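You operate a simulated robot arm through the tools that you are given. There is no shell and no other tool. Be economical: measure what you need, move in short steps, check, and stop when the job is done.

You are at the controls of a simulated robot arm. One attempt, no reset.

JOB
Test the short white rack's purple stripe egg at 30 N and put it in the cup the screen names.
Fine: in the cream press, once, and leave the press on; egg undamaged; steel slide out again, green knob left at 30 N.
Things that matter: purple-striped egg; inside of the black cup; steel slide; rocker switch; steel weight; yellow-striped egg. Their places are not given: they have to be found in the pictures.

The check looks at the end state, three seconds after you hand in, the way a careful person would. Anything else that was tipped, shoved, dropped, spilled or broken makes it a failure.

ROBOT AND FRAMES
A 7-joint arm with a two-finger parallel gripper, fixed in place. Base frame: the origin is at the foot of the arm, x ahead of it, y to its left, z up. Readings come in mm, degrees, newtons and seconds.
With the tool pointing down near the work surface it reaches from about 220 to 580 mm from the base axis. Its first joint turns from -66.0 to 66.0 degrees. Payload 2.5 kg.
The tool frame sits at the grasp point between the pads (the TCP): z along the fingers, y along the line on which they close. The tips reach 23 mm beyond it. The gripper opens to 94 mm. The fingers are 38 mm wide and 10 mm thick; the gripper's body (54 by 96 mm) begins 39 mm behind the TCP.
Orientation is that of the tool frame in the base frame, as a unit quaternion [x, y, z, w]. With the fingers straight down and closing along the base's y, the tool's x points along the base's -x, its y along +y and its z along -z.

CONTROLS
- The arm moves only by the tool play_rows. Its argument "steps" is one flat list of numbers, 7 for each row, row after row: the shift along the base's x, y, z in m, then the turn, a rotation vector about the base's x, y, z in degrees, then the finger opening in m, from 0 to 0.094. In form: [x, y, z, rx, ry, rz, jaw, x, y, z, rx, ry, rz, jaw, ...]. A call has 1 to 20 rows; each row shifts and turns the commanded pose from where the row before left it. Rows are played at 5 a second. More than 50 mm and 8.6 degrees between two rows, or a gripper value outside its range, and nothing of the call is played. A pose out of reach is approached as far as the arm can. The call stops where the force on the tool passes 90 N (or 10 N more than at its start, if that is more) or the arm is blocked; 0.2 s more then pass. The fingers move at their own pace (about 108 mm/s each) and stop on an object; they squeeze with about 26 N. The grip force told is the motor's: it shows also when the fingers shut on nothing. Time passes only in rows, and 0.2 s behind the last, so rows that do not move let the fingers close. It gives the time, the measured TCP pose, the force on the tool (base axes), the opening and the grip force at its end, in the units of the frame above (readings bear some noise).
- Cameras (640 x 400 px; columns grow to the right, rows downward): "scene" is fixed at [131, -398.6, 551.5]; the picture's right is [0.80, -0.60, 0.00], its down [-0.32, -0.42, -0.85] and it looks along [0.51, 0.68, -0.53] (base axes); focal length 346 px, centre (320, 200). "wrist" rides on the gripper at [-39, 0, -44] in the tool frame; the picture's right is [0.00, -1.00, 0.00], its down [0.97, 0.00, -0.24] and it looks along [0.24, 0.00, 0.97] (tool axes); focal length 218 px, centre (320, 200).
- get_image(camera): a new picture of that camera. No time passes.
- measure_at(camera, pixels): there is no depth. For up to 12 entries [column, row, z] of the newest picture of that camera ("zoom" is the newest enlarged one), the place [x, y] in the base frame at which the ray of that pixel passes the height z, good to about 2 mm, but the place of the scene camera against the robot may be out by one fixed shift of up to 12 mm in any direction. No time passes.
- enlarge(camera, box): a new picture of the part [left, top, right, bottom] of that camera's present view, enlarged. No time passes.
- sign_off(): hands the job in; it is judged then, once.

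Work in short steps. Measure before you move; look again where a grasp or a placing could have gone wrong, and mend it. You have 80 turns and 46 pictures in all, those below and enlarged ones among them. Open the gripper and draw the arm clear of the work before you hand the job in, unless the task says otherwise; then end with one line.

The tools are called after ">>>" as a command line: name --argument value ..., lists and objects as JSON in quotes. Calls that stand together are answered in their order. play_rows: Moves the arm, as the interface text tells. Its arguments: {"type":"object","properties":{"steps":{"type":"array"}},"required":["steps"]} The other tools are called the same way: get_image (camera) takes a picture; measure_at (camera, pixels) gives the place at which the rays of pixels pass given heights; enlarge (camera, box) takes an enlarged picture of a part of a camera's view; sign_off () hands the job in.

At the start:

```text
time_s: 0.0
tool_pos: [347.8, -129.1, 353.7]
ee_rot: [0.0, 1.0, 0.0, 0.0]
ft_force: [0.2, -0.8, -0.2]
grip_width: 93.9
gripper_force: 0.1
```

scene: 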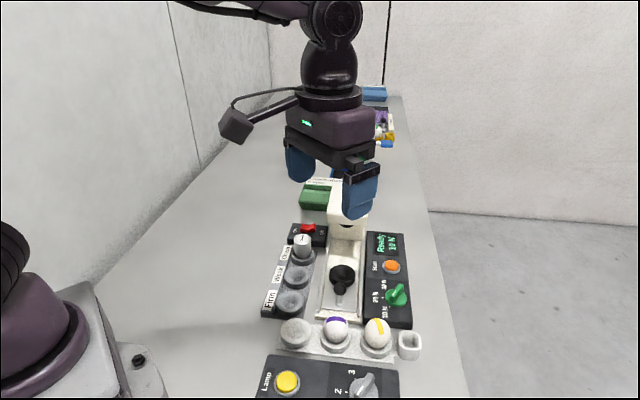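
wrist: 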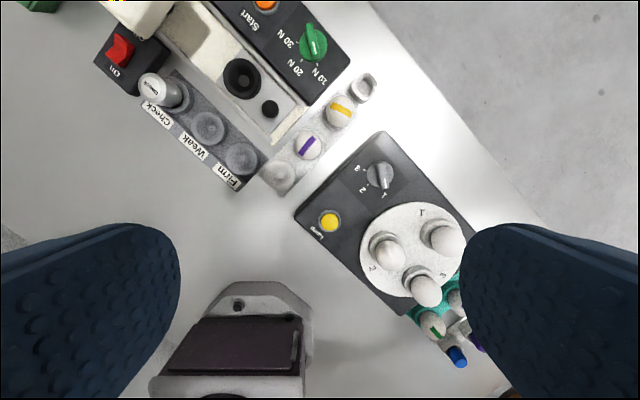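

The press, the rack with the purple egg (scene ~336,328) and the panel (~390,280) are in view. I enlarge them for detail.

>>> enlarge --camera "scene" --box '[250, 210, 430, 370]'

>>> enlarge --camera "wrist" --box '[80, 0, 400, 200]'

```text
2.50 times, centred on (340, 290) of scene
```

zoom: 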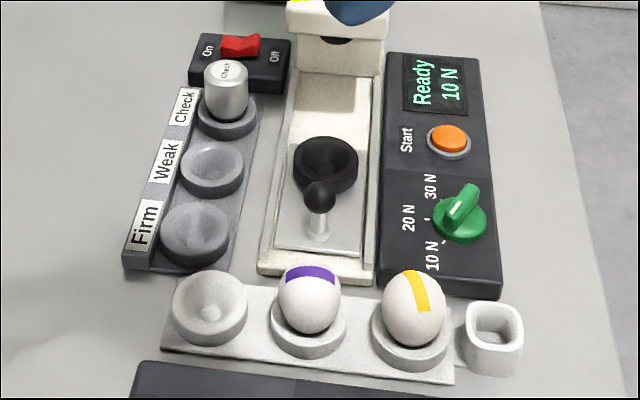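

```text
2.00 times, centred on (240, 100) of wrist
```

zoom: 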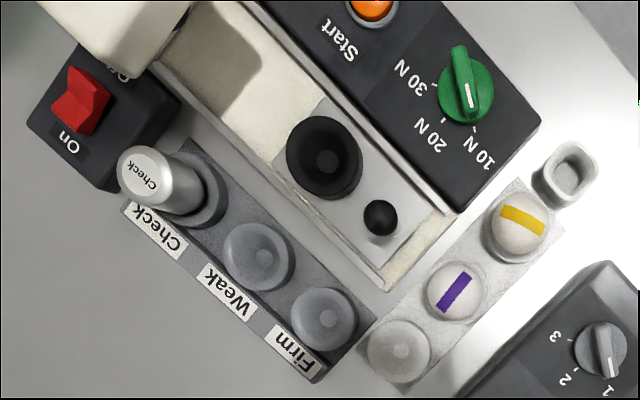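

The zoomed wrist view shows the parts clearly. I measure their places at plausible heights.

>>> measure_at --camera "zoom" --pixels '[[455, 290, 40], [519, 228, 40], [397, 352, 20], [322, 320, 20], [257, 255, 20], [195, 190, 20], [324, 155, 30], [380, 217, 45], [466, 90, 40], [372, 5, 30], [80, 100, 35], [565, 172, 30]]'

>>> measure_at --camera "scene" --pixels '[[336, 322, 50], [377, 328, 50], [336, 340, 20], [309, 328, 20], [290, 301, 20], [298, 276, 20], [342, 272, 30], [338, 288, 40], [397, 292, 40], [392, 265, 30], [309, 228, 35], [409, 341, 30]]'

```text
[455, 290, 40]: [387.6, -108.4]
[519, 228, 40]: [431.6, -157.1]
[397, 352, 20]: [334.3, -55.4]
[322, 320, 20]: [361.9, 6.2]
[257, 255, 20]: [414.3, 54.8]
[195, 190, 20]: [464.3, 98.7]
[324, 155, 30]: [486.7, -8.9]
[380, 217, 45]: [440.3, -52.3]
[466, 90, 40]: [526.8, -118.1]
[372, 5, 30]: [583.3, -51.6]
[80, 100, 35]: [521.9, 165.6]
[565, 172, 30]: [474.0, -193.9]
```

```text
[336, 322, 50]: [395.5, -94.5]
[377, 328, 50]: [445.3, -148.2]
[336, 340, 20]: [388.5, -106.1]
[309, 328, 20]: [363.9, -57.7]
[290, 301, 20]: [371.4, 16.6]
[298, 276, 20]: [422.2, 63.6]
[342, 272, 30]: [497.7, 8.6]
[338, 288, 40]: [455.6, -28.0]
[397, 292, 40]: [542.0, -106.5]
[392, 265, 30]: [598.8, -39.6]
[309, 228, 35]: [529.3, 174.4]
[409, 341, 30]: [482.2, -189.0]
```

Scene camera offset is about (+9,+10). Layout is turned 45°: slide-in direction ≈ (0.7,0.7), rack direction ≈ (0.7,-0.7). I move above the area with the gripper turned -45° and look.

>>> play_rows --steps '[0.02, 0.012, 0, 0, 0, -7.5, 0.094, 0.02, 0.012, 0, 0, 0, -7.5, 0.094, 0.02, 0.012, 0, 0, 0, -7.5, 0.094, 0.02, 0.012, 0, 0, 0, -7.5, 0.094, 0.02, 0.012, 0, 0, 0, -7.5, 0.094, 0.02, 0.012, 0, 0, 0, -7.5, 0.094, 0, 0, 0, 0, 0, 0, 0.094]'

>>> get_image --camera "wrist"

>>> get_image --camera "scene"

```text
time_s: 1.6
tool_pos: [467.1, -57.4, 352.5]
ee_rot: [0.383, 0.924, 0.001, 0.0]
ft_force: [0.0, -0.4, -0.2]
grip_width: 94.3
gripper_force: 0.0
```

```text
41 pictures are left
```

wrist: 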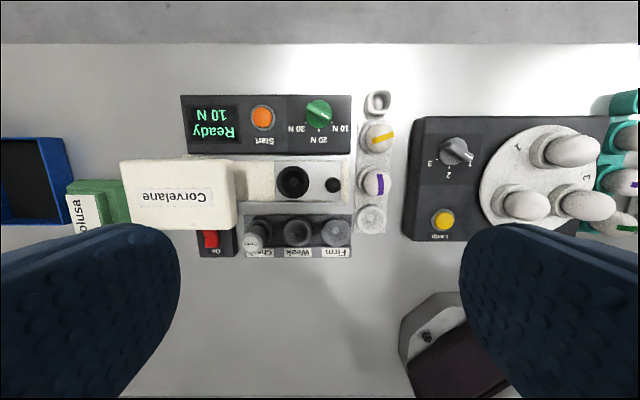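

```text
40 pictures are left
```

scene: 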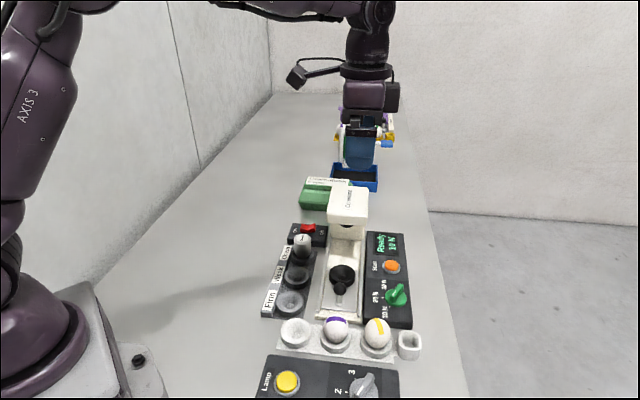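

Aligned view. I enlarge the central portion to measure accurately and see the rocker.

>>> enlarge --camera "wrist" --box '[170, 80, 410, 270]'

```text
2.11 times, centred on (290, 175) of wrist
```

zoom: 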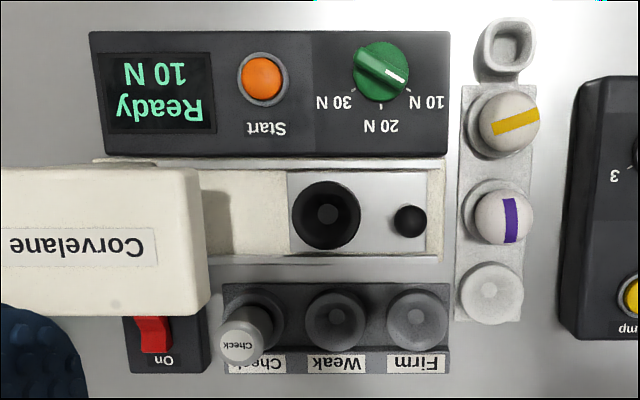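

Measuring the same points at two heights each for triangulation against the first view.

>>> measure_at --camera "zoom" --pixels '[[503, 219, 40], [476, 219, 40], [533, 219, 40], [381, 70, 40], [262, 76, 30], [326, 214, 30], [410, 221, 45], [417, 318, 20], [335, 318, 20], [153, 335, 35], [491, 291, 20], [508, 121, 40]]'

>>> measure_at --camera "zoom" --pixels '[[205, 240, 130], [205, 180, 130], [503, 219, 5], [381, 70, 5], [262, 76, 5], [326, 214, 5], [410, 221, 5], [417, 318, 5], [442, 250, 15], [442, 165, 15], [448, 155, 30], [465, 250, 10]]'

```text
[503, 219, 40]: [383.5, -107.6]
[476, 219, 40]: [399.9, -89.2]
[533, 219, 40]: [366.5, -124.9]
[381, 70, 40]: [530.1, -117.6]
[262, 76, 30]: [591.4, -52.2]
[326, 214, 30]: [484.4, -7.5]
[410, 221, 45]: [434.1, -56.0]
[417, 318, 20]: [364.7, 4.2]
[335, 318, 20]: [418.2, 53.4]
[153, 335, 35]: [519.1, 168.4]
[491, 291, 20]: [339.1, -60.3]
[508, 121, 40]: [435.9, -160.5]
```

```text
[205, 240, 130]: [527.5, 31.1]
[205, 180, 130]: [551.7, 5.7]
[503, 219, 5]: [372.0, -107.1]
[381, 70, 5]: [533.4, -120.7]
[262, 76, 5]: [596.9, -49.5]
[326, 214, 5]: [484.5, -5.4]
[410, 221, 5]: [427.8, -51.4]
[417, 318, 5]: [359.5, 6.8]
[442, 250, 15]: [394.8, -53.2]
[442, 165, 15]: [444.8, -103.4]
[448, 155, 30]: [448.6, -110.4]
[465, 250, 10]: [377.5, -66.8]
```

Next I go above the green knob (≈530,-119) at TCP z≈160, turning toward the knob bar's direction, to look closely.

>>> play_rows --steps '[0.009, -0.009, -0.027, 0, 0, 7.5, 0.06, 0.009, -0.009, -0.027, 0, 0, 7.5, 0.06, 0.009, -0.009, -0.027, 0, 0, 7.5, 0.06, 0.009, -0.009, -0.027, 0, 0, 7.5, 0.06, 0.009, -0.009, -0.027, 0, 0, 7.5, 0.06, 0.009, -0.009, -0.027, 0, 0, 7.5, 0.06, 0.009, -0.007, -0.027, 0, 0, 7.5, 0.06, 0, 0, 0, 0, 0, 0, 0.06]'

>>> get_image --camera "wrist"

```text
time_s: 3.4
tool_pos: [528.8, -118.4, 164.9]
ee_rot: [-0.066, 0.998, 0.0, 0.0]
ft_force: [0.4, 0.9, 0.6]
grip_width: 60.1
gripper_force: 0.0
```

```text
38 pictures are left
```

wrist: 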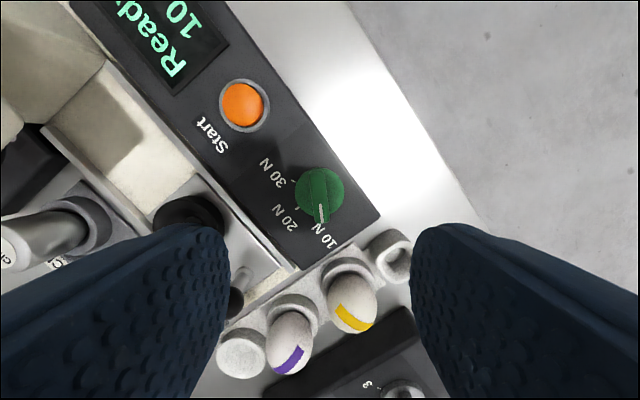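

>>> enlarge --camera "wrist" --box '[240, 140, 400, 260]'

>>> enlarge --camera "scene" --box '[350, 240, 450, 320]'

```text
3.33 times, centred on (320, 200) of wrist
```

zoom: 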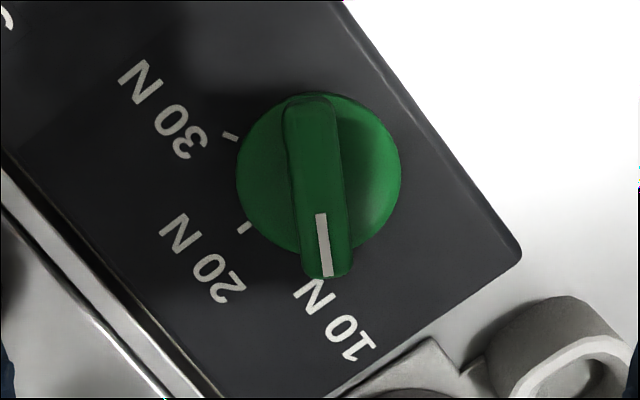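

```text
5.00 times, centred on (400, 280) of scene
```

zoom: 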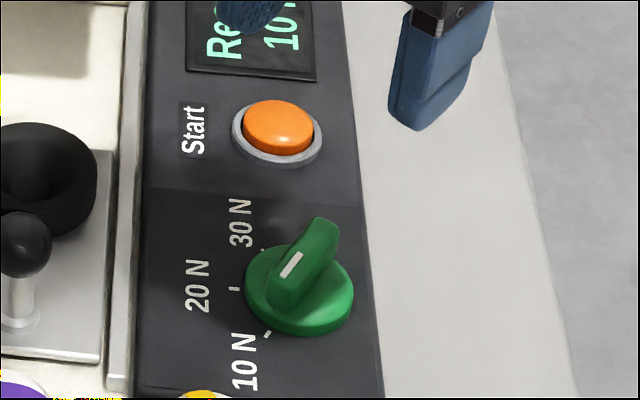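

Bar points at ≈192.5°. I measure ticks and bar, then descend to get parallax for heights.

>>> measure_at --camera "wrist" --pixels '[[309, 180.5, 25], [313.2, 208.1, 25], [319.5, 192, 40], [317.3, 171.5, 50], [321.5, 222.5, 50], [321.5, 222.5, 30], [317.3, 171.5, 30], [242, 105, 30], [242, 105, 10]]'

>>> play_rows --steps '[0, 0, -0.03, 0, 0, 5, 0.06, 0, 0, -0.03, 0, 0, 0, 0.06, 0, 0, 0, 0, 0, 0, 0.06]'

>>> get_image --camera "wrist"

```text
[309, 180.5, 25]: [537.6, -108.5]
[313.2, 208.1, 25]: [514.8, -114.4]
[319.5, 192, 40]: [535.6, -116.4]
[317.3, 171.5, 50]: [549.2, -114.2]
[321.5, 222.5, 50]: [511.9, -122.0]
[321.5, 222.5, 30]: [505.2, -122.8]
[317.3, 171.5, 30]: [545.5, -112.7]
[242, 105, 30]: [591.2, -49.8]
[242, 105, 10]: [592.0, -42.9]
```

```text
time_s: 4.2
tool_pos: [530.3, -117.6, 103.8]
ee_rot: [-0.11, 0.994, -0.001, 0.0]
ft_force: [-0.2, -0.9, -0.4]
grip_width: 60.0
gripper_force: 0.1
```

```text
35 pictures are left
```

wrist: 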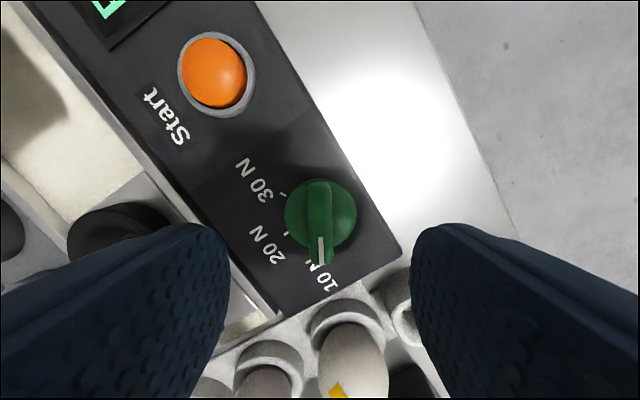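

>>> measure_at --camera "wrist" --pixels '[[319, 182, 50], [319, 182, 30], [320.5, 264, 50], [320.5, 264, 30], [214, 73, 30], [214, 73, 10], [281, 193, 25], [288, 236, 25], [281, 193, 10], [288, 236, 10], [320, 216, 30]]'

```text
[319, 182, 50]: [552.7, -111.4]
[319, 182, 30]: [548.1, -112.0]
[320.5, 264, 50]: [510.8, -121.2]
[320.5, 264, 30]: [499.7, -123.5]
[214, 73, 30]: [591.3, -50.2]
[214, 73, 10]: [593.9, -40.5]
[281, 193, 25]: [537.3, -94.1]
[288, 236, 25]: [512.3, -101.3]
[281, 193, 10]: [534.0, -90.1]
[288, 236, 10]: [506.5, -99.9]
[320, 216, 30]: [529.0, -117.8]
```

Bar top ≈ z 55, centre ≈ (532,-117), Start top ≈ z 32; ticks are ±60° so 30 N is at ≈75°. I descend to TCP z≈66 and grip the bar.

>>> play_rows --steps '[0.001, 0.0005, -0.019, 0, 0, 0.5, 0.045, 0, 0, -0.019, 0, 0, 0, 0.045, 0, 0, 0, 0, 0, 0, 0.045, 0, 0, 0, 0, 0, 0, 0.0, 0, 0, 0, 0, 0, 0, 0.0, 0, 0, 0, 0, 0, 0, 0.0]'

>>> get_image --camera "wrist"

```text
time_s: 5.6
tool_pos: [529.5, -119.0, 65.9]
ee_rot: [-0.114, 0.994, -0.002, 0.001]
ft_force: [10.9, -12.3, -9.4]
grip_width: 12.3
gripper_force: 44.8
```

```text
34 pictures are left
```

wrist: 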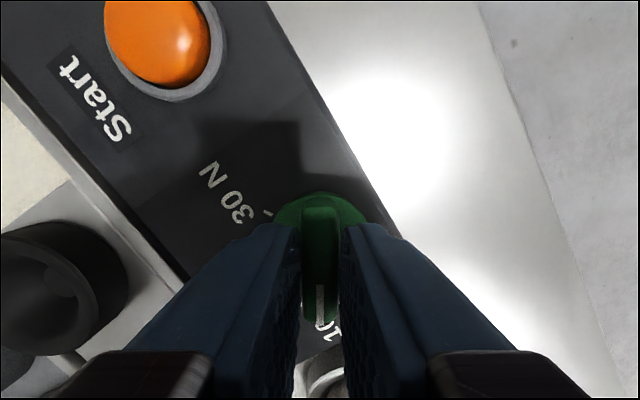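

Bar is held (12.3 mm). I turn it clockwise toward 30 N, in steps.

>>> play_rows --steps '[0, -0.001, 0, 0, 0, -7.5, 0.0, 0, 0, 0, 0, 0, -7.5, 0.0, 0, 0, 0, 0, 0, -7.5, 0.0, 0, 0, 0, 0, 0, -7.5, 0.0, 0, 0, 0, 0, 0, -7.5, 0.0, 0, 0, 0, 0, 0, -7.5, 0.0, 0, 0, 0, 0, 0, -7.5, 0.0, 0, 0, 0, 0, 0, -7.5, 0.0, 0, 0, 0, 0, 0, 0, 0.0]'

>>> enlarge --camera "scene" --box '[350, 220, 450, 320]'

```text
time_s: 7.6
tool_pos: [529.2, -118.2, 65.9]
ee_rot: [0.4, 0.917, -0.001, -0.001]
ft_force: [4.7, -8.0, -15.9]
grip_width: 12.2
gripper_force: 44.9
```

```text
4.00 times, centred on (400, 270) of scene
```

zoom: 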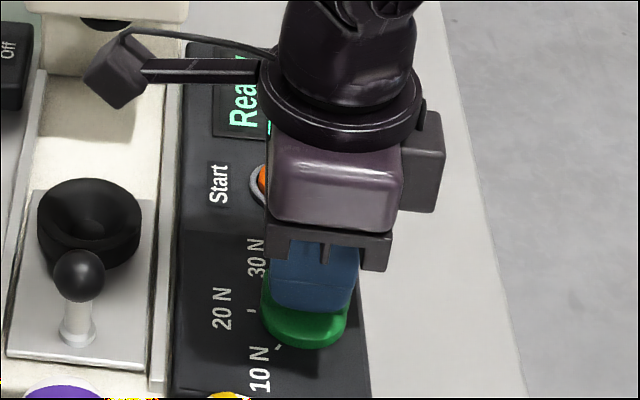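

Now at ≈20 N. I turn another 59°.

>>> play_rows --steps '[0, 0, 0, 0, 0, -7.4, 0.0, 0, 0, 0, 0, 0, -7.4, 0.0, 0, 0, 0, 0, 0, -7.4, 0.0, 0, 0, 0, 0, 0, -7.4, 0.0, 0, 0, 0, 0, 0, -7.4, 0.0, 0, 0, 0, 0, 0, -7.4, 0.0, 0, 0, 0, 0, 0, -7.4, 0.0, 0, 0, 0, 0, 0, -7.4, 0.0, 0, 0, 0, 0, 0, 0, 0.0]'

>>> get_image --camera "wrist"

```text
time_s: 9.6
tool_pos: [532.0, -119.3, 65.3]
ee_rot: [0.8, 0.6, 0.0, 0.001]
ft_force: [19.6, -0.2, -31.4]
grip_width: 12.3
gripper_force: 44.8
```

```text
32 pictures are left
```

wrist: 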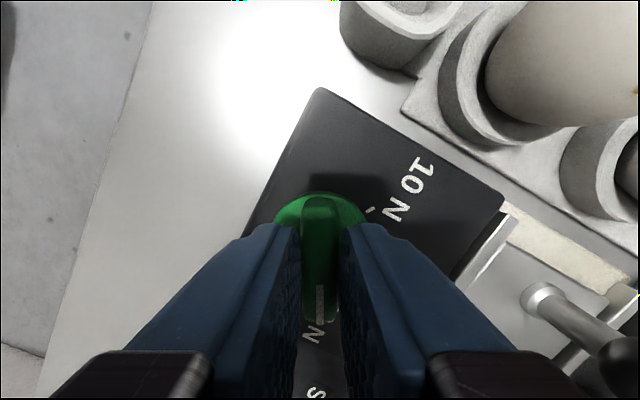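

Knob is at ≈74°, on 30 N. I release, rise, and check the screen.

>>> play_rows --steps '[0, 0, 0, 0, 0, 0, 0.045, 0, 0, 0, 0, 0, 0, 0.045, 0, 0, 0.03, 0, 0, 0, 0.045, 0, 0, 0.04, 0, 0, 0, 0.045, -0.02, 0, 0.04, 0, 0, 7.5, 0.045, -0.02, 0, 0.03, 0, 0, 7.5, 0.045, -0.02, 0, 0, 0, 0, 7.5, 0.045, -0.02, 0, 0, 0, 0, 7.5, 0.045, -0.02, 0, 0, 0, 0, 7.5, 0.045, -0.02, 0, 0, 0, 0, 7.5, 0.045, -0.02, 0, 0, 0, 0, 7.5, 0.06, -0.008, 0.005, 0, 0, 0, 7.5, 0.06, 0, 0, 0, 0, 0, 0, 0.06]'

>>> get_image --camera "wrist"

>>> enlarge --camera "scene" --box '[250, 210, 430, 370]'

```text
time_s: 12.4
tool_pos: [382.9, -114.2, 206.6]
ee_rot: [0.392, 0.92, -0.001, 0.0]
ft_force: [0.2, -0.9, -0.2]
grip_width: 60.2
gripper_force: 0.0
```

```text
31 pictures are left
```

wrist: 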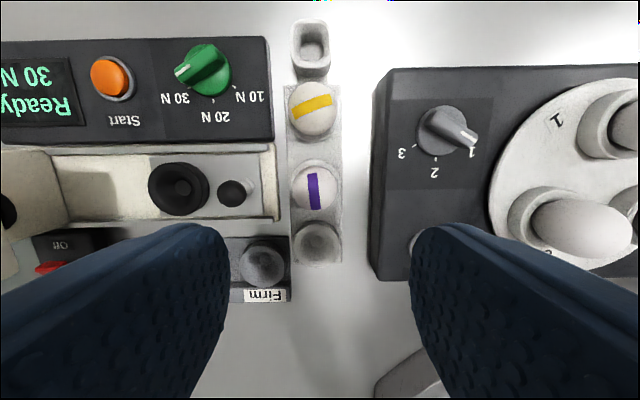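

```text
2.50 times, centred on (340, 290) of scene
```

zoom: 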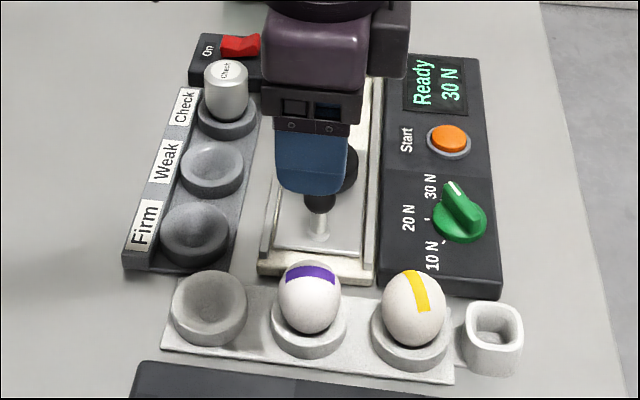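

Screen reads "Ready 30 N". Now I locate the purple egg: measure at its outline centre (314,187), then descend for parallax.

>>> measure_at --camera "wrist" --pixels '[[314, 187, 50], [314, 187, 30], [291, 187, 35], [337, 187, 35], [318, 242, 20], [318, 242, 10], [312, 110, 50], [312, 110, 30]]'

>>> play_rows --steps '[0, 0.002, -0.04, 0, 0, 1, 0.07, 0, 0, -0.04, 0, 0, 0, 0.07, 0, 0, 0, 0, 0, 0, 0.07]'

>>> get_image --camera "wrist"

```text
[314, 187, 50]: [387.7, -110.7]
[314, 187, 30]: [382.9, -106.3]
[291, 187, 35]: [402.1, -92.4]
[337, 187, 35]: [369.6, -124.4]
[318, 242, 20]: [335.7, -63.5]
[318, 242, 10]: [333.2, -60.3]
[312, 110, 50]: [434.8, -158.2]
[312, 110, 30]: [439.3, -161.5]
```

```text
time_s: 13.2
tool_pos: [385.4, -109.8, 125.9]
ee_rot: [0.385, 0.923, 0.0, 0.0]
ft_force: [0.1, -1.2, -1.4]
grip_width: 69.9
gripper_force: 0.1
```

```text
29 pictures are left
```

wrist: 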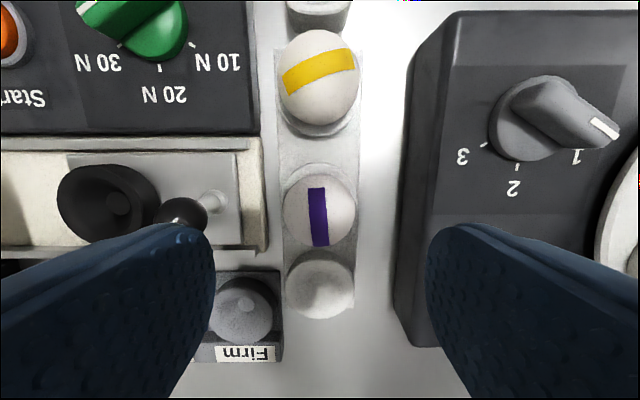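

>>> measure_at --camera "wrist" --pixels '[[320, 215, 50], [320, 215, 30], [284, 212, 40], [356, 212, 40], [265, 215, 20], [265, 215, 10], [183, 218, 45], [183, 218, 60], [400, 250, 30], [211, 200, 20], [110, 203, 40]]'

>>> enlarge --camera "scene" --box '[280, 250, 400, 360]'

```text
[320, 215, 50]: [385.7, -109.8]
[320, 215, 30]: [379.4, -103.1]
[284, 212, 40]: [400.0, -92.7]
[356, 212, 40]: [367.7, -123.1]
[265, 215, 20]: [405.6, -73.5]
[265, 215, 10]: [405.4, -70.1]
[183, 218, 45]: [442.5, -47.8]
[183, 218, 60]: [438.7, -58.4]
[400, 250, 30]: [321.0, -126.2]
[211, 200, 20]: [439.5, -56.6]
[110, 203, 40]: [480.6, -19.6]
```

```text
3.64 times, centred on (340, 305) of scene
```

zoom: 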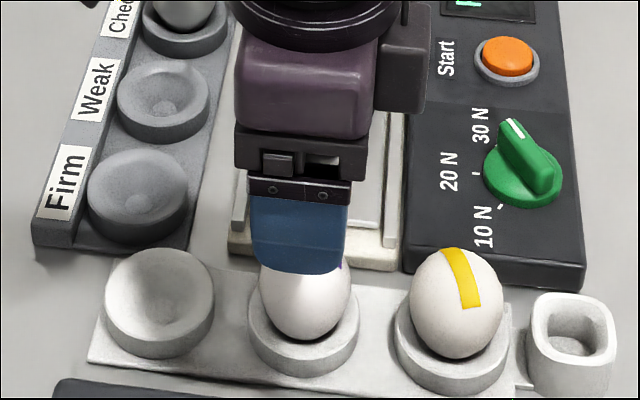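

Egg centre ≈ (385,-109,~45), width ≈ 45 mm; TCP is above it. I descend to TCP z≈55 (tips above the cup rim) with 64 mm opening, then close gently.

>>> play_rows --steps '[0, 0.0005, -0.025, 0, 0, 0, 0.064, 0, 0, -0.025, 0, 0, 0, 0.064, 0, 0, -0.02, 0, 0, 0, 0.064, 0, 0, 0, 0, 0, 0, 0.052, 0, 0, 0, 0, 0, 0, 0.046, 0, 0, 0, 0, 0, 0, 0.042, 0, 0, 0, 0, 0, 0, 0.042]'

>>> enlarge --camera "scene" --box '[280, 250, 400, 360]'

```text
time_s: 14.8
tool_pos: [383.9, -111.6, 55.8]
ee_rot: [0.383, 0.924, -0.001, 0.001]
ft_force: [4.2, 2.4, 1.4]
grip_width: 43.2
gripper_force: 8.6
```

```text
3.64 times, centred on (340, 305) of scene
```

zoom: 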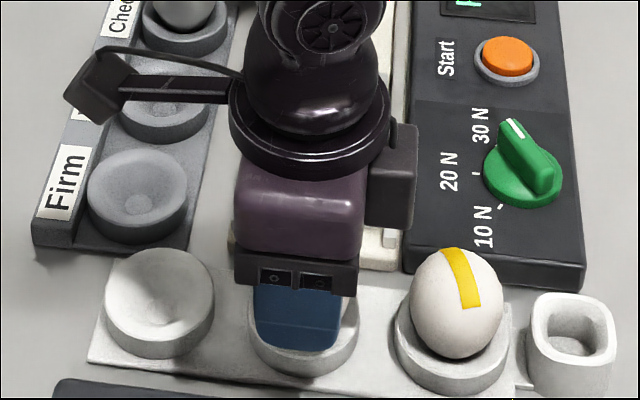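

Egg gripped at 43.2 mm with 8.6 N. I tighten a little and lift slightly.

>>> play_rows --steps '[0, 0, 0, 0, 0, 0, 0.0412, 0, 0, 0.01, 0, 0, 0, 0.0412, 0, 0, 0.025, 0, 0, 0, 0.0412, 0, 0, 0.03, 0, 0, 0, 0.0412, 0, 0, 0.02, 0, 0, 0, 0.0412, 0, 0, 0, 0, 0, 0, 0.0412]'

>>> get_image --camera "wrist"

>>> enlarge --camera "scene" --box '[250, 210, 430, 370]'

```text
time_s: 16.2
tool_pos: [382.9, -109.4, 142.7]
ee_rot: [0.385, 0.923, 0.0, 0.0]
ft_force: [-0.1, -0.6, -1.9]
grip_width: 43.2
gripper_force: 9.3
```

```text
26 pictures are left
```

wrist: 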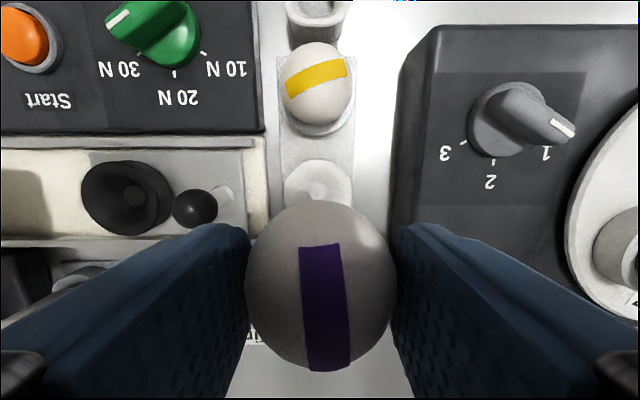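

```text
2.50 times, centred on (340, 290) of scene
```

zoom: 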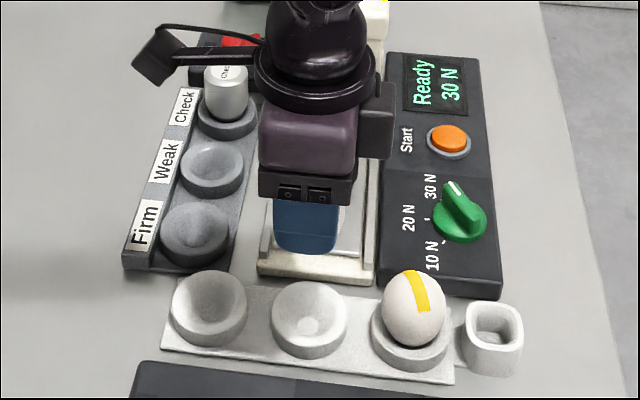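

Egg is held securely. I enlarge the black cup to triangulate its centre and height.

>>> enlarge --camera "wrist" --box '[60, 130, 260, 255]'

```text
3.20 times, centred on (160, 192) of wrist
```

zoom: 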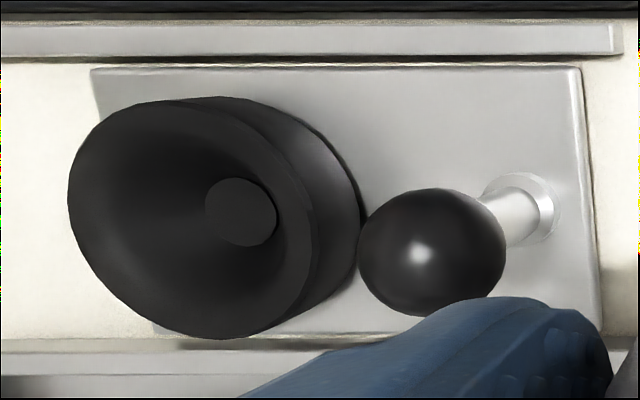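

>>> measure_at --camera "zoom" --pixels '[[190, 218, 30], [190, 218, 40], [190, 218, 50], [240, 212, 15], [240, 212, 25], [432, 252, 45], [432, 252, 55], [432, 252, 65], [535, 207, 12], [535, 207, 20], [68, 200, 45], [318, 236, 45]]'

```text
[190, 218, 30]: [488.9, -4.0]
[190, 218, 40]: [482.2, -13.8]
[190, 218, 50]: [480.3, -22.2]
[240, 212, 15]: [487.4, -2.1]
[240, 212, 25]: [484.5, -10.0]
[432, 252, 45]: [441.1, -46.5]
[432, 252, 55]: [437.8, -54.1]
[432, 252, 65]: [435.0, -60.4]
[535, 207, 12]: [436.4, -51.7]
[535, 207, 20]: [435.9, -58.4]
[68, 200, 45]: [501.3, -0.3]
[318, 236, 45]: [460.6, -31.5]
```

Cup centre ≈ (485.5,-8), handle ball ≈ (436,-57,60). The press head (z≈80–145) is only ~50 mm from the cup centre, so I turn the gripper to yaw -135° (narrow side toward the head) while moving over the cup.

>>> play_rows --steps '[0.0085, 0.0085, 0, 0, 0, -7.5, 0.0412, 0.0085, 0.0085, 0, 0, 0, -7.5, 0.0412, 0.0085, 0.0085, 0, 0, 0, -7.5, 0.0412, 0.0085, 0.0085, 0, 0, 0, -7.5, 0.0412, 0.0085, 0.0085, 0, 0, 0, -7.5, 0.0412, 0.0085, 0.0085, 0, 0, 0, -7.5, 0.0412, 0.0085, 0.0085, 0, 0, 0, -7.5, 0.0412, 0.0085, 0.0085, 0, 0, 0, -7.5, 0.0412, 0.0085, 0.0085, 0, 0, 0, -7.5, 0.0412, 0.0085, 0.0085, 0, 0, 0, -7.5, 0.0412, 0.0085, 0.0085, 0, 0, 0, -7.5, 0.0412, 0.0085, 0.0085, 0, 0, 0, -7.5, 0.0412, 0, 0, 0, 0, 0, 0, 0.0412]'

>>> get_image --camera "wrist"

>>> enlarge --camera "scene" --box '[270, 170, 430, 310]'

```text
time_s: 19.0
tool_pos: [484.2, -9.9, 140.2]
ee_rot: [0.925, 0.38, 0.0, 0.001]
ft_force: [0.3, 1.1, -1.0]
grip_width: 43.4
gripper_force: 9.0
```

```text
23 pictures are left
```

wrist: 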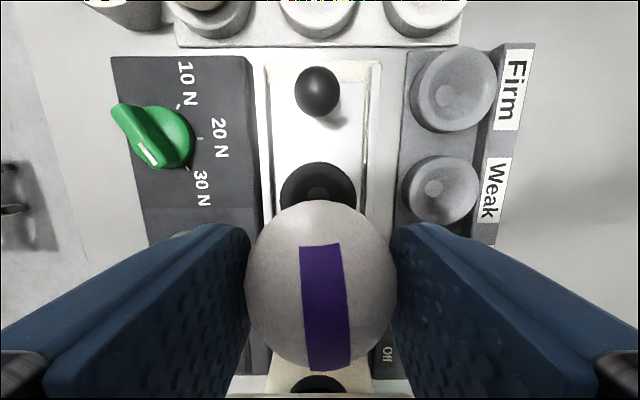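

```text
2.86 times, centred on (350, 240) of scene
```

zoom: 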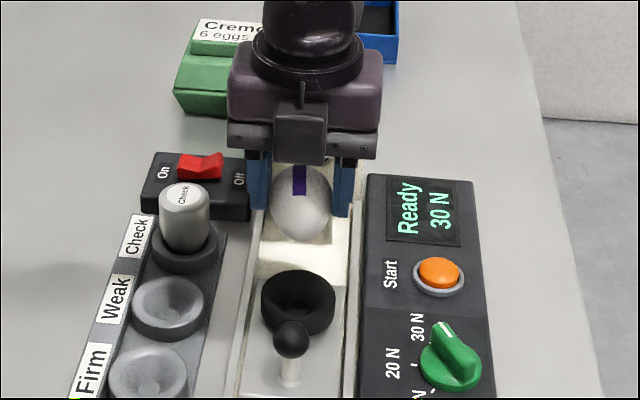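

Egg hangs over the cup; lateral alignment (column 318 vs 320) is good. I correct by (+2,+1) mm and lower to z≈85 to look.

>>> play_rows --steps '[0.002, 0.0013, -0.02, 0, 0, 0, 0.0412, 0, 0, -0.02, 0, 0, 0, 0.0412, 0, 0, -0.015, 0, 0, 0, 0.0412, 0, 0, 0, 0, 0, 0, 0.0412]'

>>> get_image --camera "wrist"

>>> enlarge --camera "scene" --box '[290, 190, 400, 310]'

```text
time_s: 20.0
tool_pos: [489.0, -9.8, 86.5]
ee_rot: [0.924, 0.382, 0.0, 0.0]
ft_force: [-0.6, -0.5, -0.4]
grip_width: 43.3
gripper_force: 8.9
```

```text
21 pictures are left
```

wrist: 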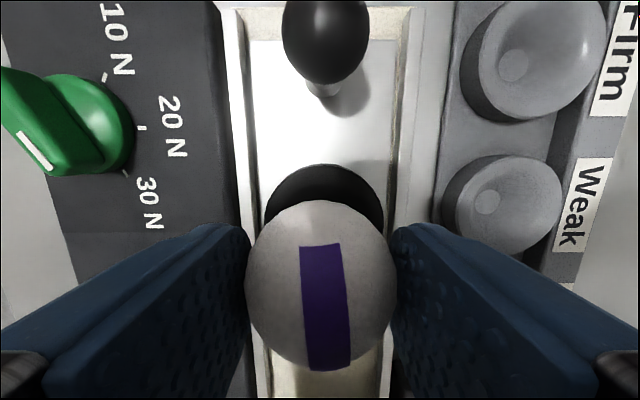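

```text
3.33 times, centred on (345, 250) of scene
```

zoom: 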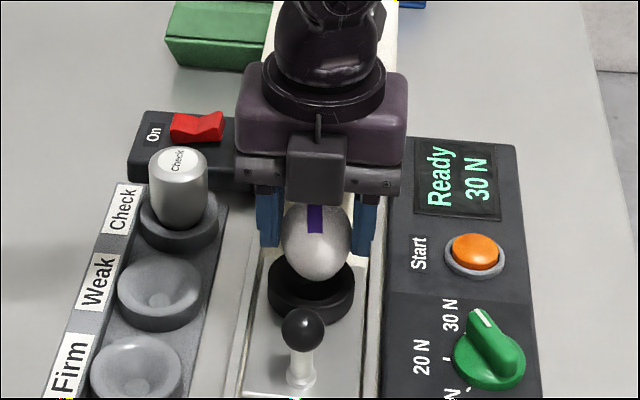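

>>> measure_at --camera "wrist" --pixels '[[324, 165, 35], [324, 165, 30], [324, 165, 40], [265, 210, 35], [384, 210, 35], [326, 40, 60]]'

```text
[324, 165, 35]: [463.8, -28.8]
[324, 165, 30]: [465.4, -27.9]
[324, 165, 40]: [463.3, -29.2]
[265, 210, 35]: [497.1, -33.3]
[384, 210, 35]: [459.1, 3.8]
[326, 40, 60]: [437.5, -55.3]
```

Small correction (-2.2,+0.5) mm, then lower to z≈71.

>>> play_rows --steps '[-0.0022, 0.0005, -0.008, 0, 0, 0, 0.0412, 0, 0, -0.006, 0, 0, 0, 0.0412, 0, 0, 0, 0, 0, 0, 0.0412]'

```text
time_s: 20.8
tool_pos: [486.1, -6.9, 74.3]
ee_rot: [0.924, 0.383, 0.004, 0.001]
ft_force: [-23.7, -2.8, 39.7]
grip_width: 43.0
gripper_force: 9.4
```

Unexpected contact (fz ≈ 40 N). I back up a few mm and look.

>>> play_rows --steps '[0, 0, 0.004, 0, 0, 0, 0.0412, 0, 0, 0, 0, 0, 0, 0.0412]'

>>> get_image --camera "wrist"

>>> enlarge --camera "scene" --box '[290, 190, 400, 310]'

```text
time_s: 21.4
tool_pos: [483.1, -7.3, 76.4]
ee_rot: [0.925, 0.38, 0.0, 0.001]
ft_force: [7.4, 1.6, 11.7]
grip_width: 43.0
gripper_force: 9.2
```

```text
19 pictures are left
```

wrist: 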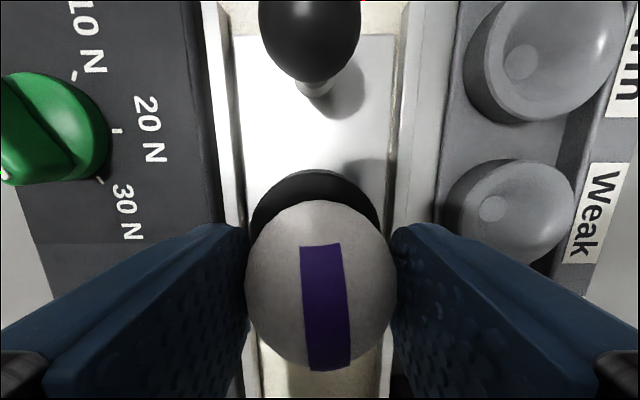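

```text
3.33 times, centred on (345, 250) of scene
```

zoom: 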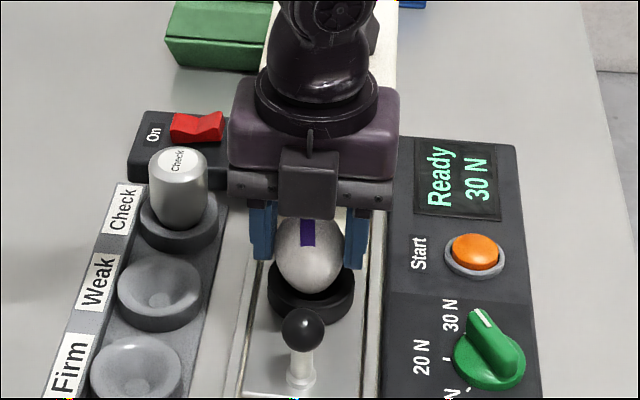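

Egg looks intact and inside the cup, but I am a little off-centre (cup centre ≈ col 314 vs 320). I measure the rim and slide edges from this view.

>>> measure_at --camera "wrist" --pixels '[[315, 170, 35], [250, 220, 35], [379, 220, 35], [241, 150, 20], [396, 150, 20], [310, 35, 60], [320, 215, 76]]'

>>> play_rows --steps '[0, 0, 0.003, 0, 0, 0, 0.0412, 0, 0, 0, 0, 0, 0, 0.0412, 0, 0, 0, 0, 0, 0, 0.0412]'

```text
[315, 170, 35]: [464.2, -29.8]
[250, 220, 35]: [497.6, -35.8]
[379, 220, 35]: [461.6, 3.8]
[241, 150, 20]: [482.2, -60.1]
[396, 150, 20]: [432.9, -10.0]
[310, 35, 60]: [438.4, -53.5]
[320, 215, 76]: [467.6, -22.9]
```

```text
time_s: 22.2
tool_pos: [482.8, -8.8, 77.9]
ee_rot: [0.925, 0.381, -0.001, -0.001]
ft_force: [-1.5, 0.4, -0.7]
grip_width: 43.4
gripper_force: 9.5
```

Free now at z≈78. Correct by (+1.5,-0.7) mm, and descend 2 mm with check.

>>> play_rows --steps '[0.0015, -0.0007, 0, 0, 0, 0, 0.0412, 0, 0, -0.002, 0, 0, 0, 0.0412, 0, 0, 0, 0, 0, 0, 0.0412]'

```text
time_s: 23.0
tool_pos: [485.7, -8.2, 77.3]
ee_rot: [0.924, 0.382, -0.001, 0.0]
ft_force: [1.0, 0.5, -0.3]
grip_width: 43.3
gripper_force: 9.2
```

>>> play_rows --steps '[0, 0, -0.0015, 0, 0, 0, 0.0412, 0, 0, 0, 0, 0, 0, 0.0412]'

```text
time_s: 23.6
tool_pos: [485.4, -7.8, 75.6]
ee_rot: [0.925, 0.381, 0.0, 0.0]
ft_force: [0.0, 0.2, 0.6]
grip_width: 43.1
gripper_force: 9.4
```

No force yet at z 75.6; 1.5 mm further down.

>>> play_rows --steps '[0, 0, -0.0015, 0, 0, 0, 0.0412, 0, 0, 0, 0, 0, 0, 0.0412]'

```text
time_s: 24.2
tool_pos: [487.0, -7.5, 75.5]
ee_rot: [0.925, 0.381, 0.002, 0.0]
ft_force: [-9.3, 0.3, 17.0]
grip_width: 43.2
gripper_force: 8.6
```

Contact with a push toward -x: I raise 1 mm, shift -1.5 mm in x, and lower again.

>>> play_rows --steps '[-0.0015, 0, 0.001, 0, 0, 0, 0.0412, 0, 0, -0.001, 0, 0, 0, 0.0412, 0, 0, 0, 0, 0, 0, 0.0412]'

```text
time_s: 25.0
tool_pos: [484.6, -9.3, 76.4]
ee_rot: [0.925, 0.38, 0.001, 0.001]
ft_force: [4.6, -4.8, 14.8]
grip_width: 43.2
gripper_force: 9.0
```

Lateral forces are small: egg is seated. I open the fingers to 62 mm gently.

>>> play_rows --steps '[0.0003, -0.0003, 0.001, 0, 0, 0, 0.042, 0, 0, 0, 0, 0, 0, 0.0435, 0, 0, 0, 0, 0, 0, 0.045, 0, 0, 0, 0, 0, 0, 0.05, 0, 0, 0, 0, 0, 0, 0.062, 0, 0, 0, 0, 0, 0, 0.062]'

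>>> get_image --camera "wrist"

```text
time_s: 26.4
tool_pos: [484.0, -7.8, 75.7]
ee_rot: [0.925, 0.381, 0.0, 0.0]
ft_force: [-0.2, -7.1, 13.2]
grip_width: 61.9
gripper_force: 0.0
```

```text
17 pictures are left
```

wrist: 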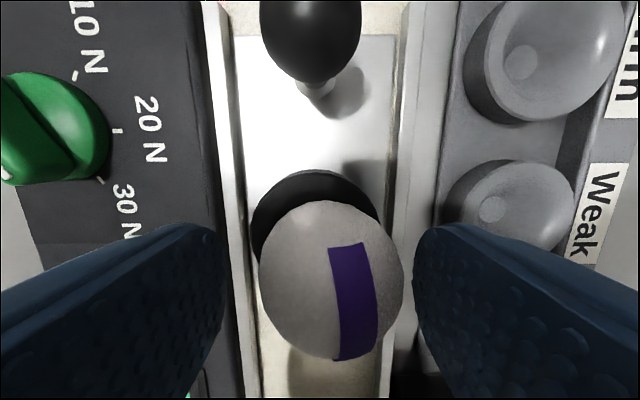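

Force persists with the egg released, so it was the wrist block resting on the press head, not the egg. I open a bit more and rise straight up to look at the egg.

>>> play_rows --steps '[0, 0, 0.002, 0, 0, 0, 0.07, 0, 0, 0.01, 0, 0, 0, 0.07, -0.001, 0.001, 0.03, 0, 0, 0, 0.07, -0.02, -0.02, 0.03, 0, 0, 0, 0.07, -0.02, -0.02, 0, 0, 0, 0, 0.07, 0, 0, 0, 0, 0, 0, 0.07]'

>>> get_image --camera "wrist"

>>> enlarge --camera "scene" --box '[270, 180, 430, 310]'

```text
time_s: 27.8
tool_pos: [441.8, -50.2, 148.7]
ee_rot: [0.924, 0.381, 0.001, 0.0]
ft_force: [0.1, 0.5, -1.0]
grip_width: 69.6
gripper_force: 0.1
```

```text
16 pictures are left
```

wrist: 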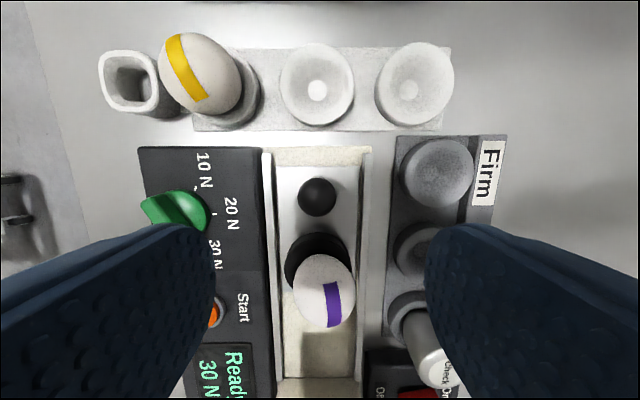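

```text
3.08 times, centred on (350, 245) of scene
```

zoom: 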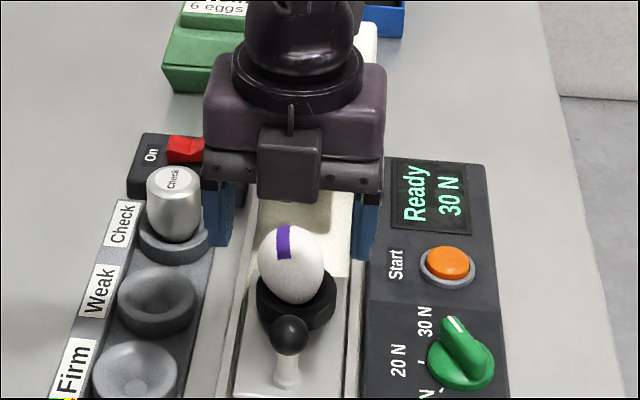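

The egg sits in the black cup. Next: the slide. I measure the ball handle (318,197) from here at z=60; I'll grip it from the sides with TCP ~13 mm outward at z≈77 so the wrist clears the head.

>>> measure_at --camera "wrist" --pixels '[[318, 197, 60], [318, 197, 55], [318, 197, 65], [318, 245, 36], [318, 170, 20], [318, 380, 80], [318, 380, 20]]'

```text
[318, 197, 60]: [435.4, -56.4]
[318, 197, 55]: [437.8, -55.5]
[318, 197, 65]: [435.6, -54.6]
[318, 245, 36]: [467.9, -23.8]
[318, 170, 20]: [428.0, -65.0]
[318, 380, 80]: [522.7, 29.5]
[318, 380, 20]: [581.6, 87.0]
```

>>> play_rows --steps '[-0.0145, -0.0148, 0, 0, 0, 0, 0.05, 0, 0, -0.025, 0, 0, 0, 0.05, 0, 0, -0.025, 0, 0, 0, 0.05, 0, 0, -0.0215, 0, 0, 0, 0.05, 0, 0, 0, 0, 0, 0, 0.05]'

>>> get_image --camera "wrist"

```text
time_s: 29.0
tool_pos: [427.7, -62.2, 78.8]
ee_rot: [0.924, 0.381, 0.0, 0.0]
ft_force: [-0.3, -0.5, -0.5]
grip_width: 49.9
gripper_force: 0.0
```

```text
14 pictures are left
```

wrist: 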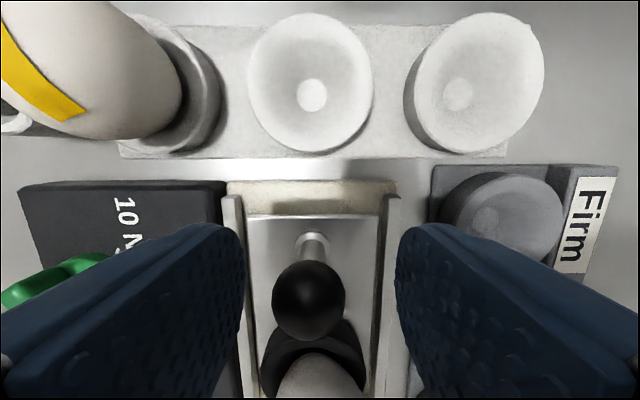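

Ball is 3 mm left of centre; I correct, close on it, and check.

>>> play_rows --steps '[0.0024, -0.0024, 0, 0, 0, 0, 0.035, 0, 0, -0.001, 0, 0, 0, 0.02, 0, 0, 0, 0, 0, 0, 0.015, 0, 0, 0, 0, 0, 0, 0.015]'

```text
time_s: 30.0
tool_pos: [431.0, -64.0, 75.6]
ee_rot: [0.924, 0.382, 0.0, -0.001]
ft_force: [-9.1, 7.0, 16.6]
grip_width: 22.7
gripper_force: 44.7
```

Ball held (22.7 mm). I push the slide inward 42 mm.

>>> play_rows --steps '[0.003, 0.003, 0, 0, 0, 0, 0.015, 0.005, 0.005, 0, 0, 0, 0, 0.015, 0.005, 0.005, 0, 0, 0, 0, 0.015, 0.006, 0.006, 0, 0, 0, 0, 0.015, 0.006, 0.006, 0, 0, 0, 0, 0.015, 0.005, 0.005, 0, 0, 0, 0, 0.015, 0, 0, 0, 0, 0, 0, 0.015]'

>>> get_image --camera "wrist"

>>> enlarge --camera "scene" --box '[270, 170, 430, 310]'

```text
time_s: 31.6
tool_pos: [461.8, -33.3, 76.0]
ee_rot: [0.924, 0.382, 0.0, -0.002]
ft_force: [-16.0, 17.2, 34.0]
grip_width: 22.3
gripper_force: 44.8
```

```text
13 pictures are left
```

wrist: 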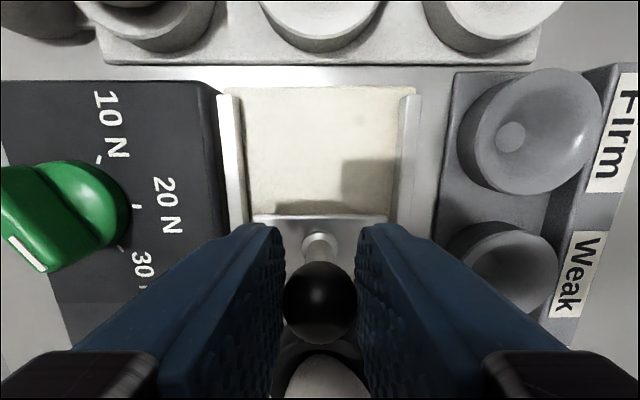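

```text
2.86 times, centred on (350, 240) of scene
```

zoom: 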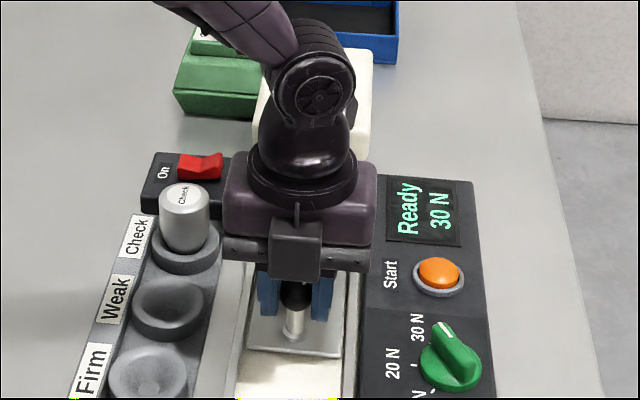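

Slide moved ~43 mm in. I relax the lateral load by (-1,+1) mm, raise 1 mm and continue.

>>> play_rows --steps '[-0.001, 0.001, 0.001, 0, 0, 0, 0.015, 0.005, 0.005, 0, 0, 0, 0, 0.015, 0.005, 0.005, 0, 0, 0, 0, 0.015, 0.005, 0.005, 0, 0, 0, 0, 0.015, 0.005, 0.005, 0, 0, 0, 0, 0.015, 0, 0, 0, 0, 0, 0, 0.015]'

```text
time_s: 32.3
tool_pos: [463.0, -33.0, 76.6]
ee_rot: [0.924, 0.383, -0.007, -0.002]
ft_force: [-20.3, -2.3, 9.1]
grip_width: 22.7
gripper_force: 45.6
stopped in row 3: the force on the tool passed its limit (the readings are from after the stop); the commanded pose is now the measured one
```

Stopped by force at about 44 mm travel. I look before anything else.

>>> enlarge --camera "scene" --box '[290, 170, 410, 290]'

>>> get_image --camera "wrist"

```text
3.33 times, centred on (350, 230) of scene
```

zoom: 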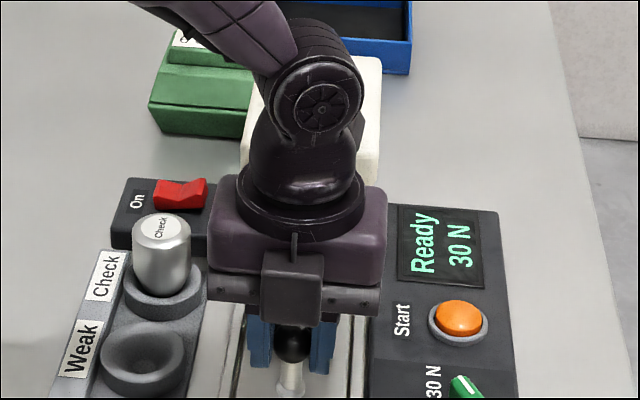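

```text
10 pictures are left
```

wrist: 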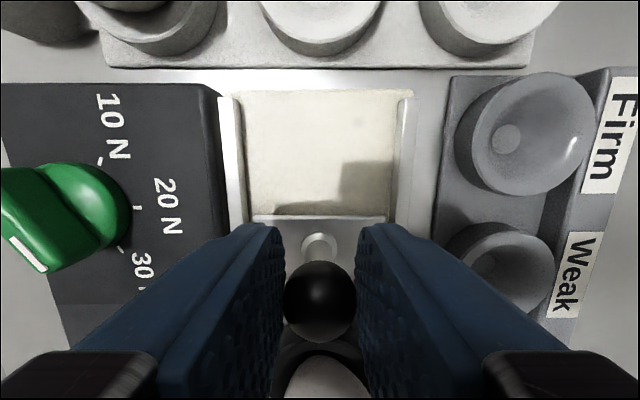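

I can't tell whether it is the slide's end stop or the egg/head. I release the ball, back off and look.

>>> play_rows --steps '[0, 0, 0, 0, 0, 0, 0.045, 0, 0, 0, 0, 0, 0, 0.045, 0, 0, 0.03, 0, 0, 0, 0.045, -0.025, -0.025, 0.03, 0, 0, 0, 0.045, -0.03, -0.03, 0.02, 0, 0, 0, 0.045, -0.03, -0.03, 0, 0, 0, 0, 0.045, 0, 0, 0, 0, 0, 0, 0.045]'

>>> enlarge --camera "scene" --box '[270, 170, 420, 310]'

>>> get_image --camera "wrist"

```text
time_s: 33.9
tool_pos: [373.3, -116.8, 156.0]
ee_rot: [0.924, 0.382, -0.007, -0.003]
ft_force: [0.3, -0.2, 0.6]
grip_width: 44.9
gripper_force: 0.1
```

```text
2.86 times, centred on (345, 240) of scene
```

zoom: 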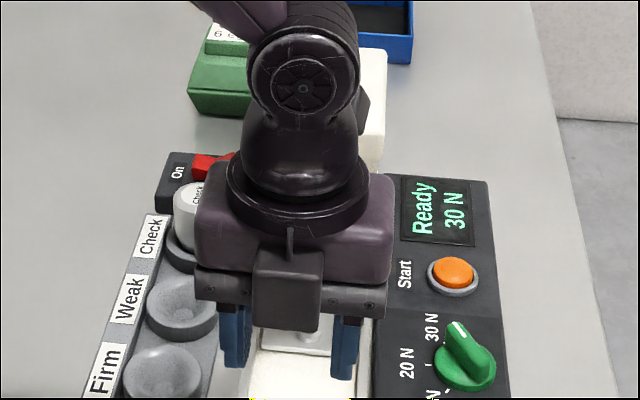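

```text
8 pictures are left
```

wrist: 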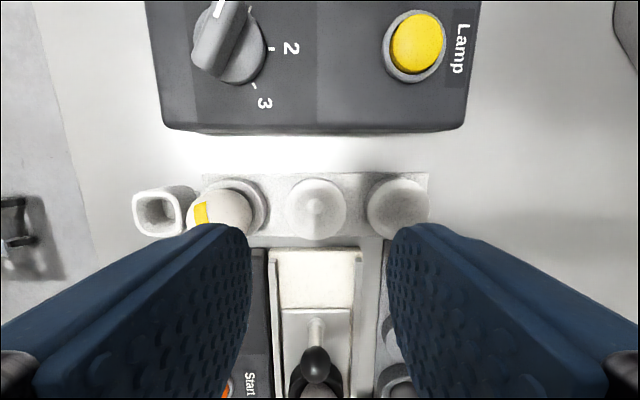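

The arm blocks the view. I move it aside (also removing a 0.9° tilt left by the stop) and take a clear scene picture.

>>> play_rows --steps '[-0.01, 0.03, 0.03, 0, -0.87, 0, 0.045, -0.01, 0.035, 0.03, 0, 0, 0, 0.045, -0.01, 0.035, 0.03, 0, 0, 0, 0.045, -0.01, 0.035, 0, 0, 0, 0, 0.045, -0.01, 0.035, 0, 0, 0, 0, 0.045, 0, 0, 0, 0, 0, 0, 0.045]'

>>> enlarge --camera "scene" --box '[270, 170, 430, 310]'

```text
time_s: 35.3
tool_pos: [326.2, 51.1, 248.7]
ee_rot: [0.924, 0.383, 0.0, 0.001]
ft_force: [-1.2, -0.4, 0.1]
grip_width: 44.8
gripper_force: 0.1
```

```text
2.86 times, centred on (350, 240) of scene
```

zoom: 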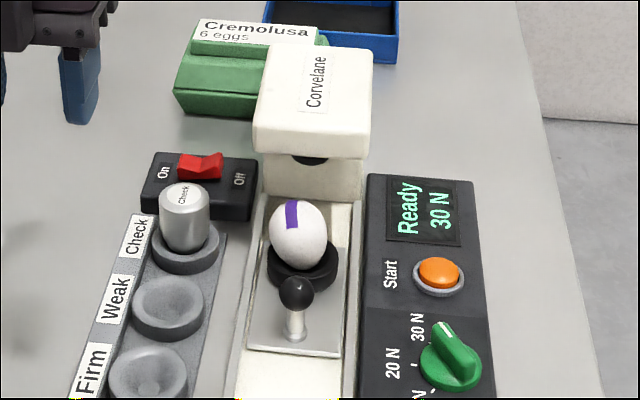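

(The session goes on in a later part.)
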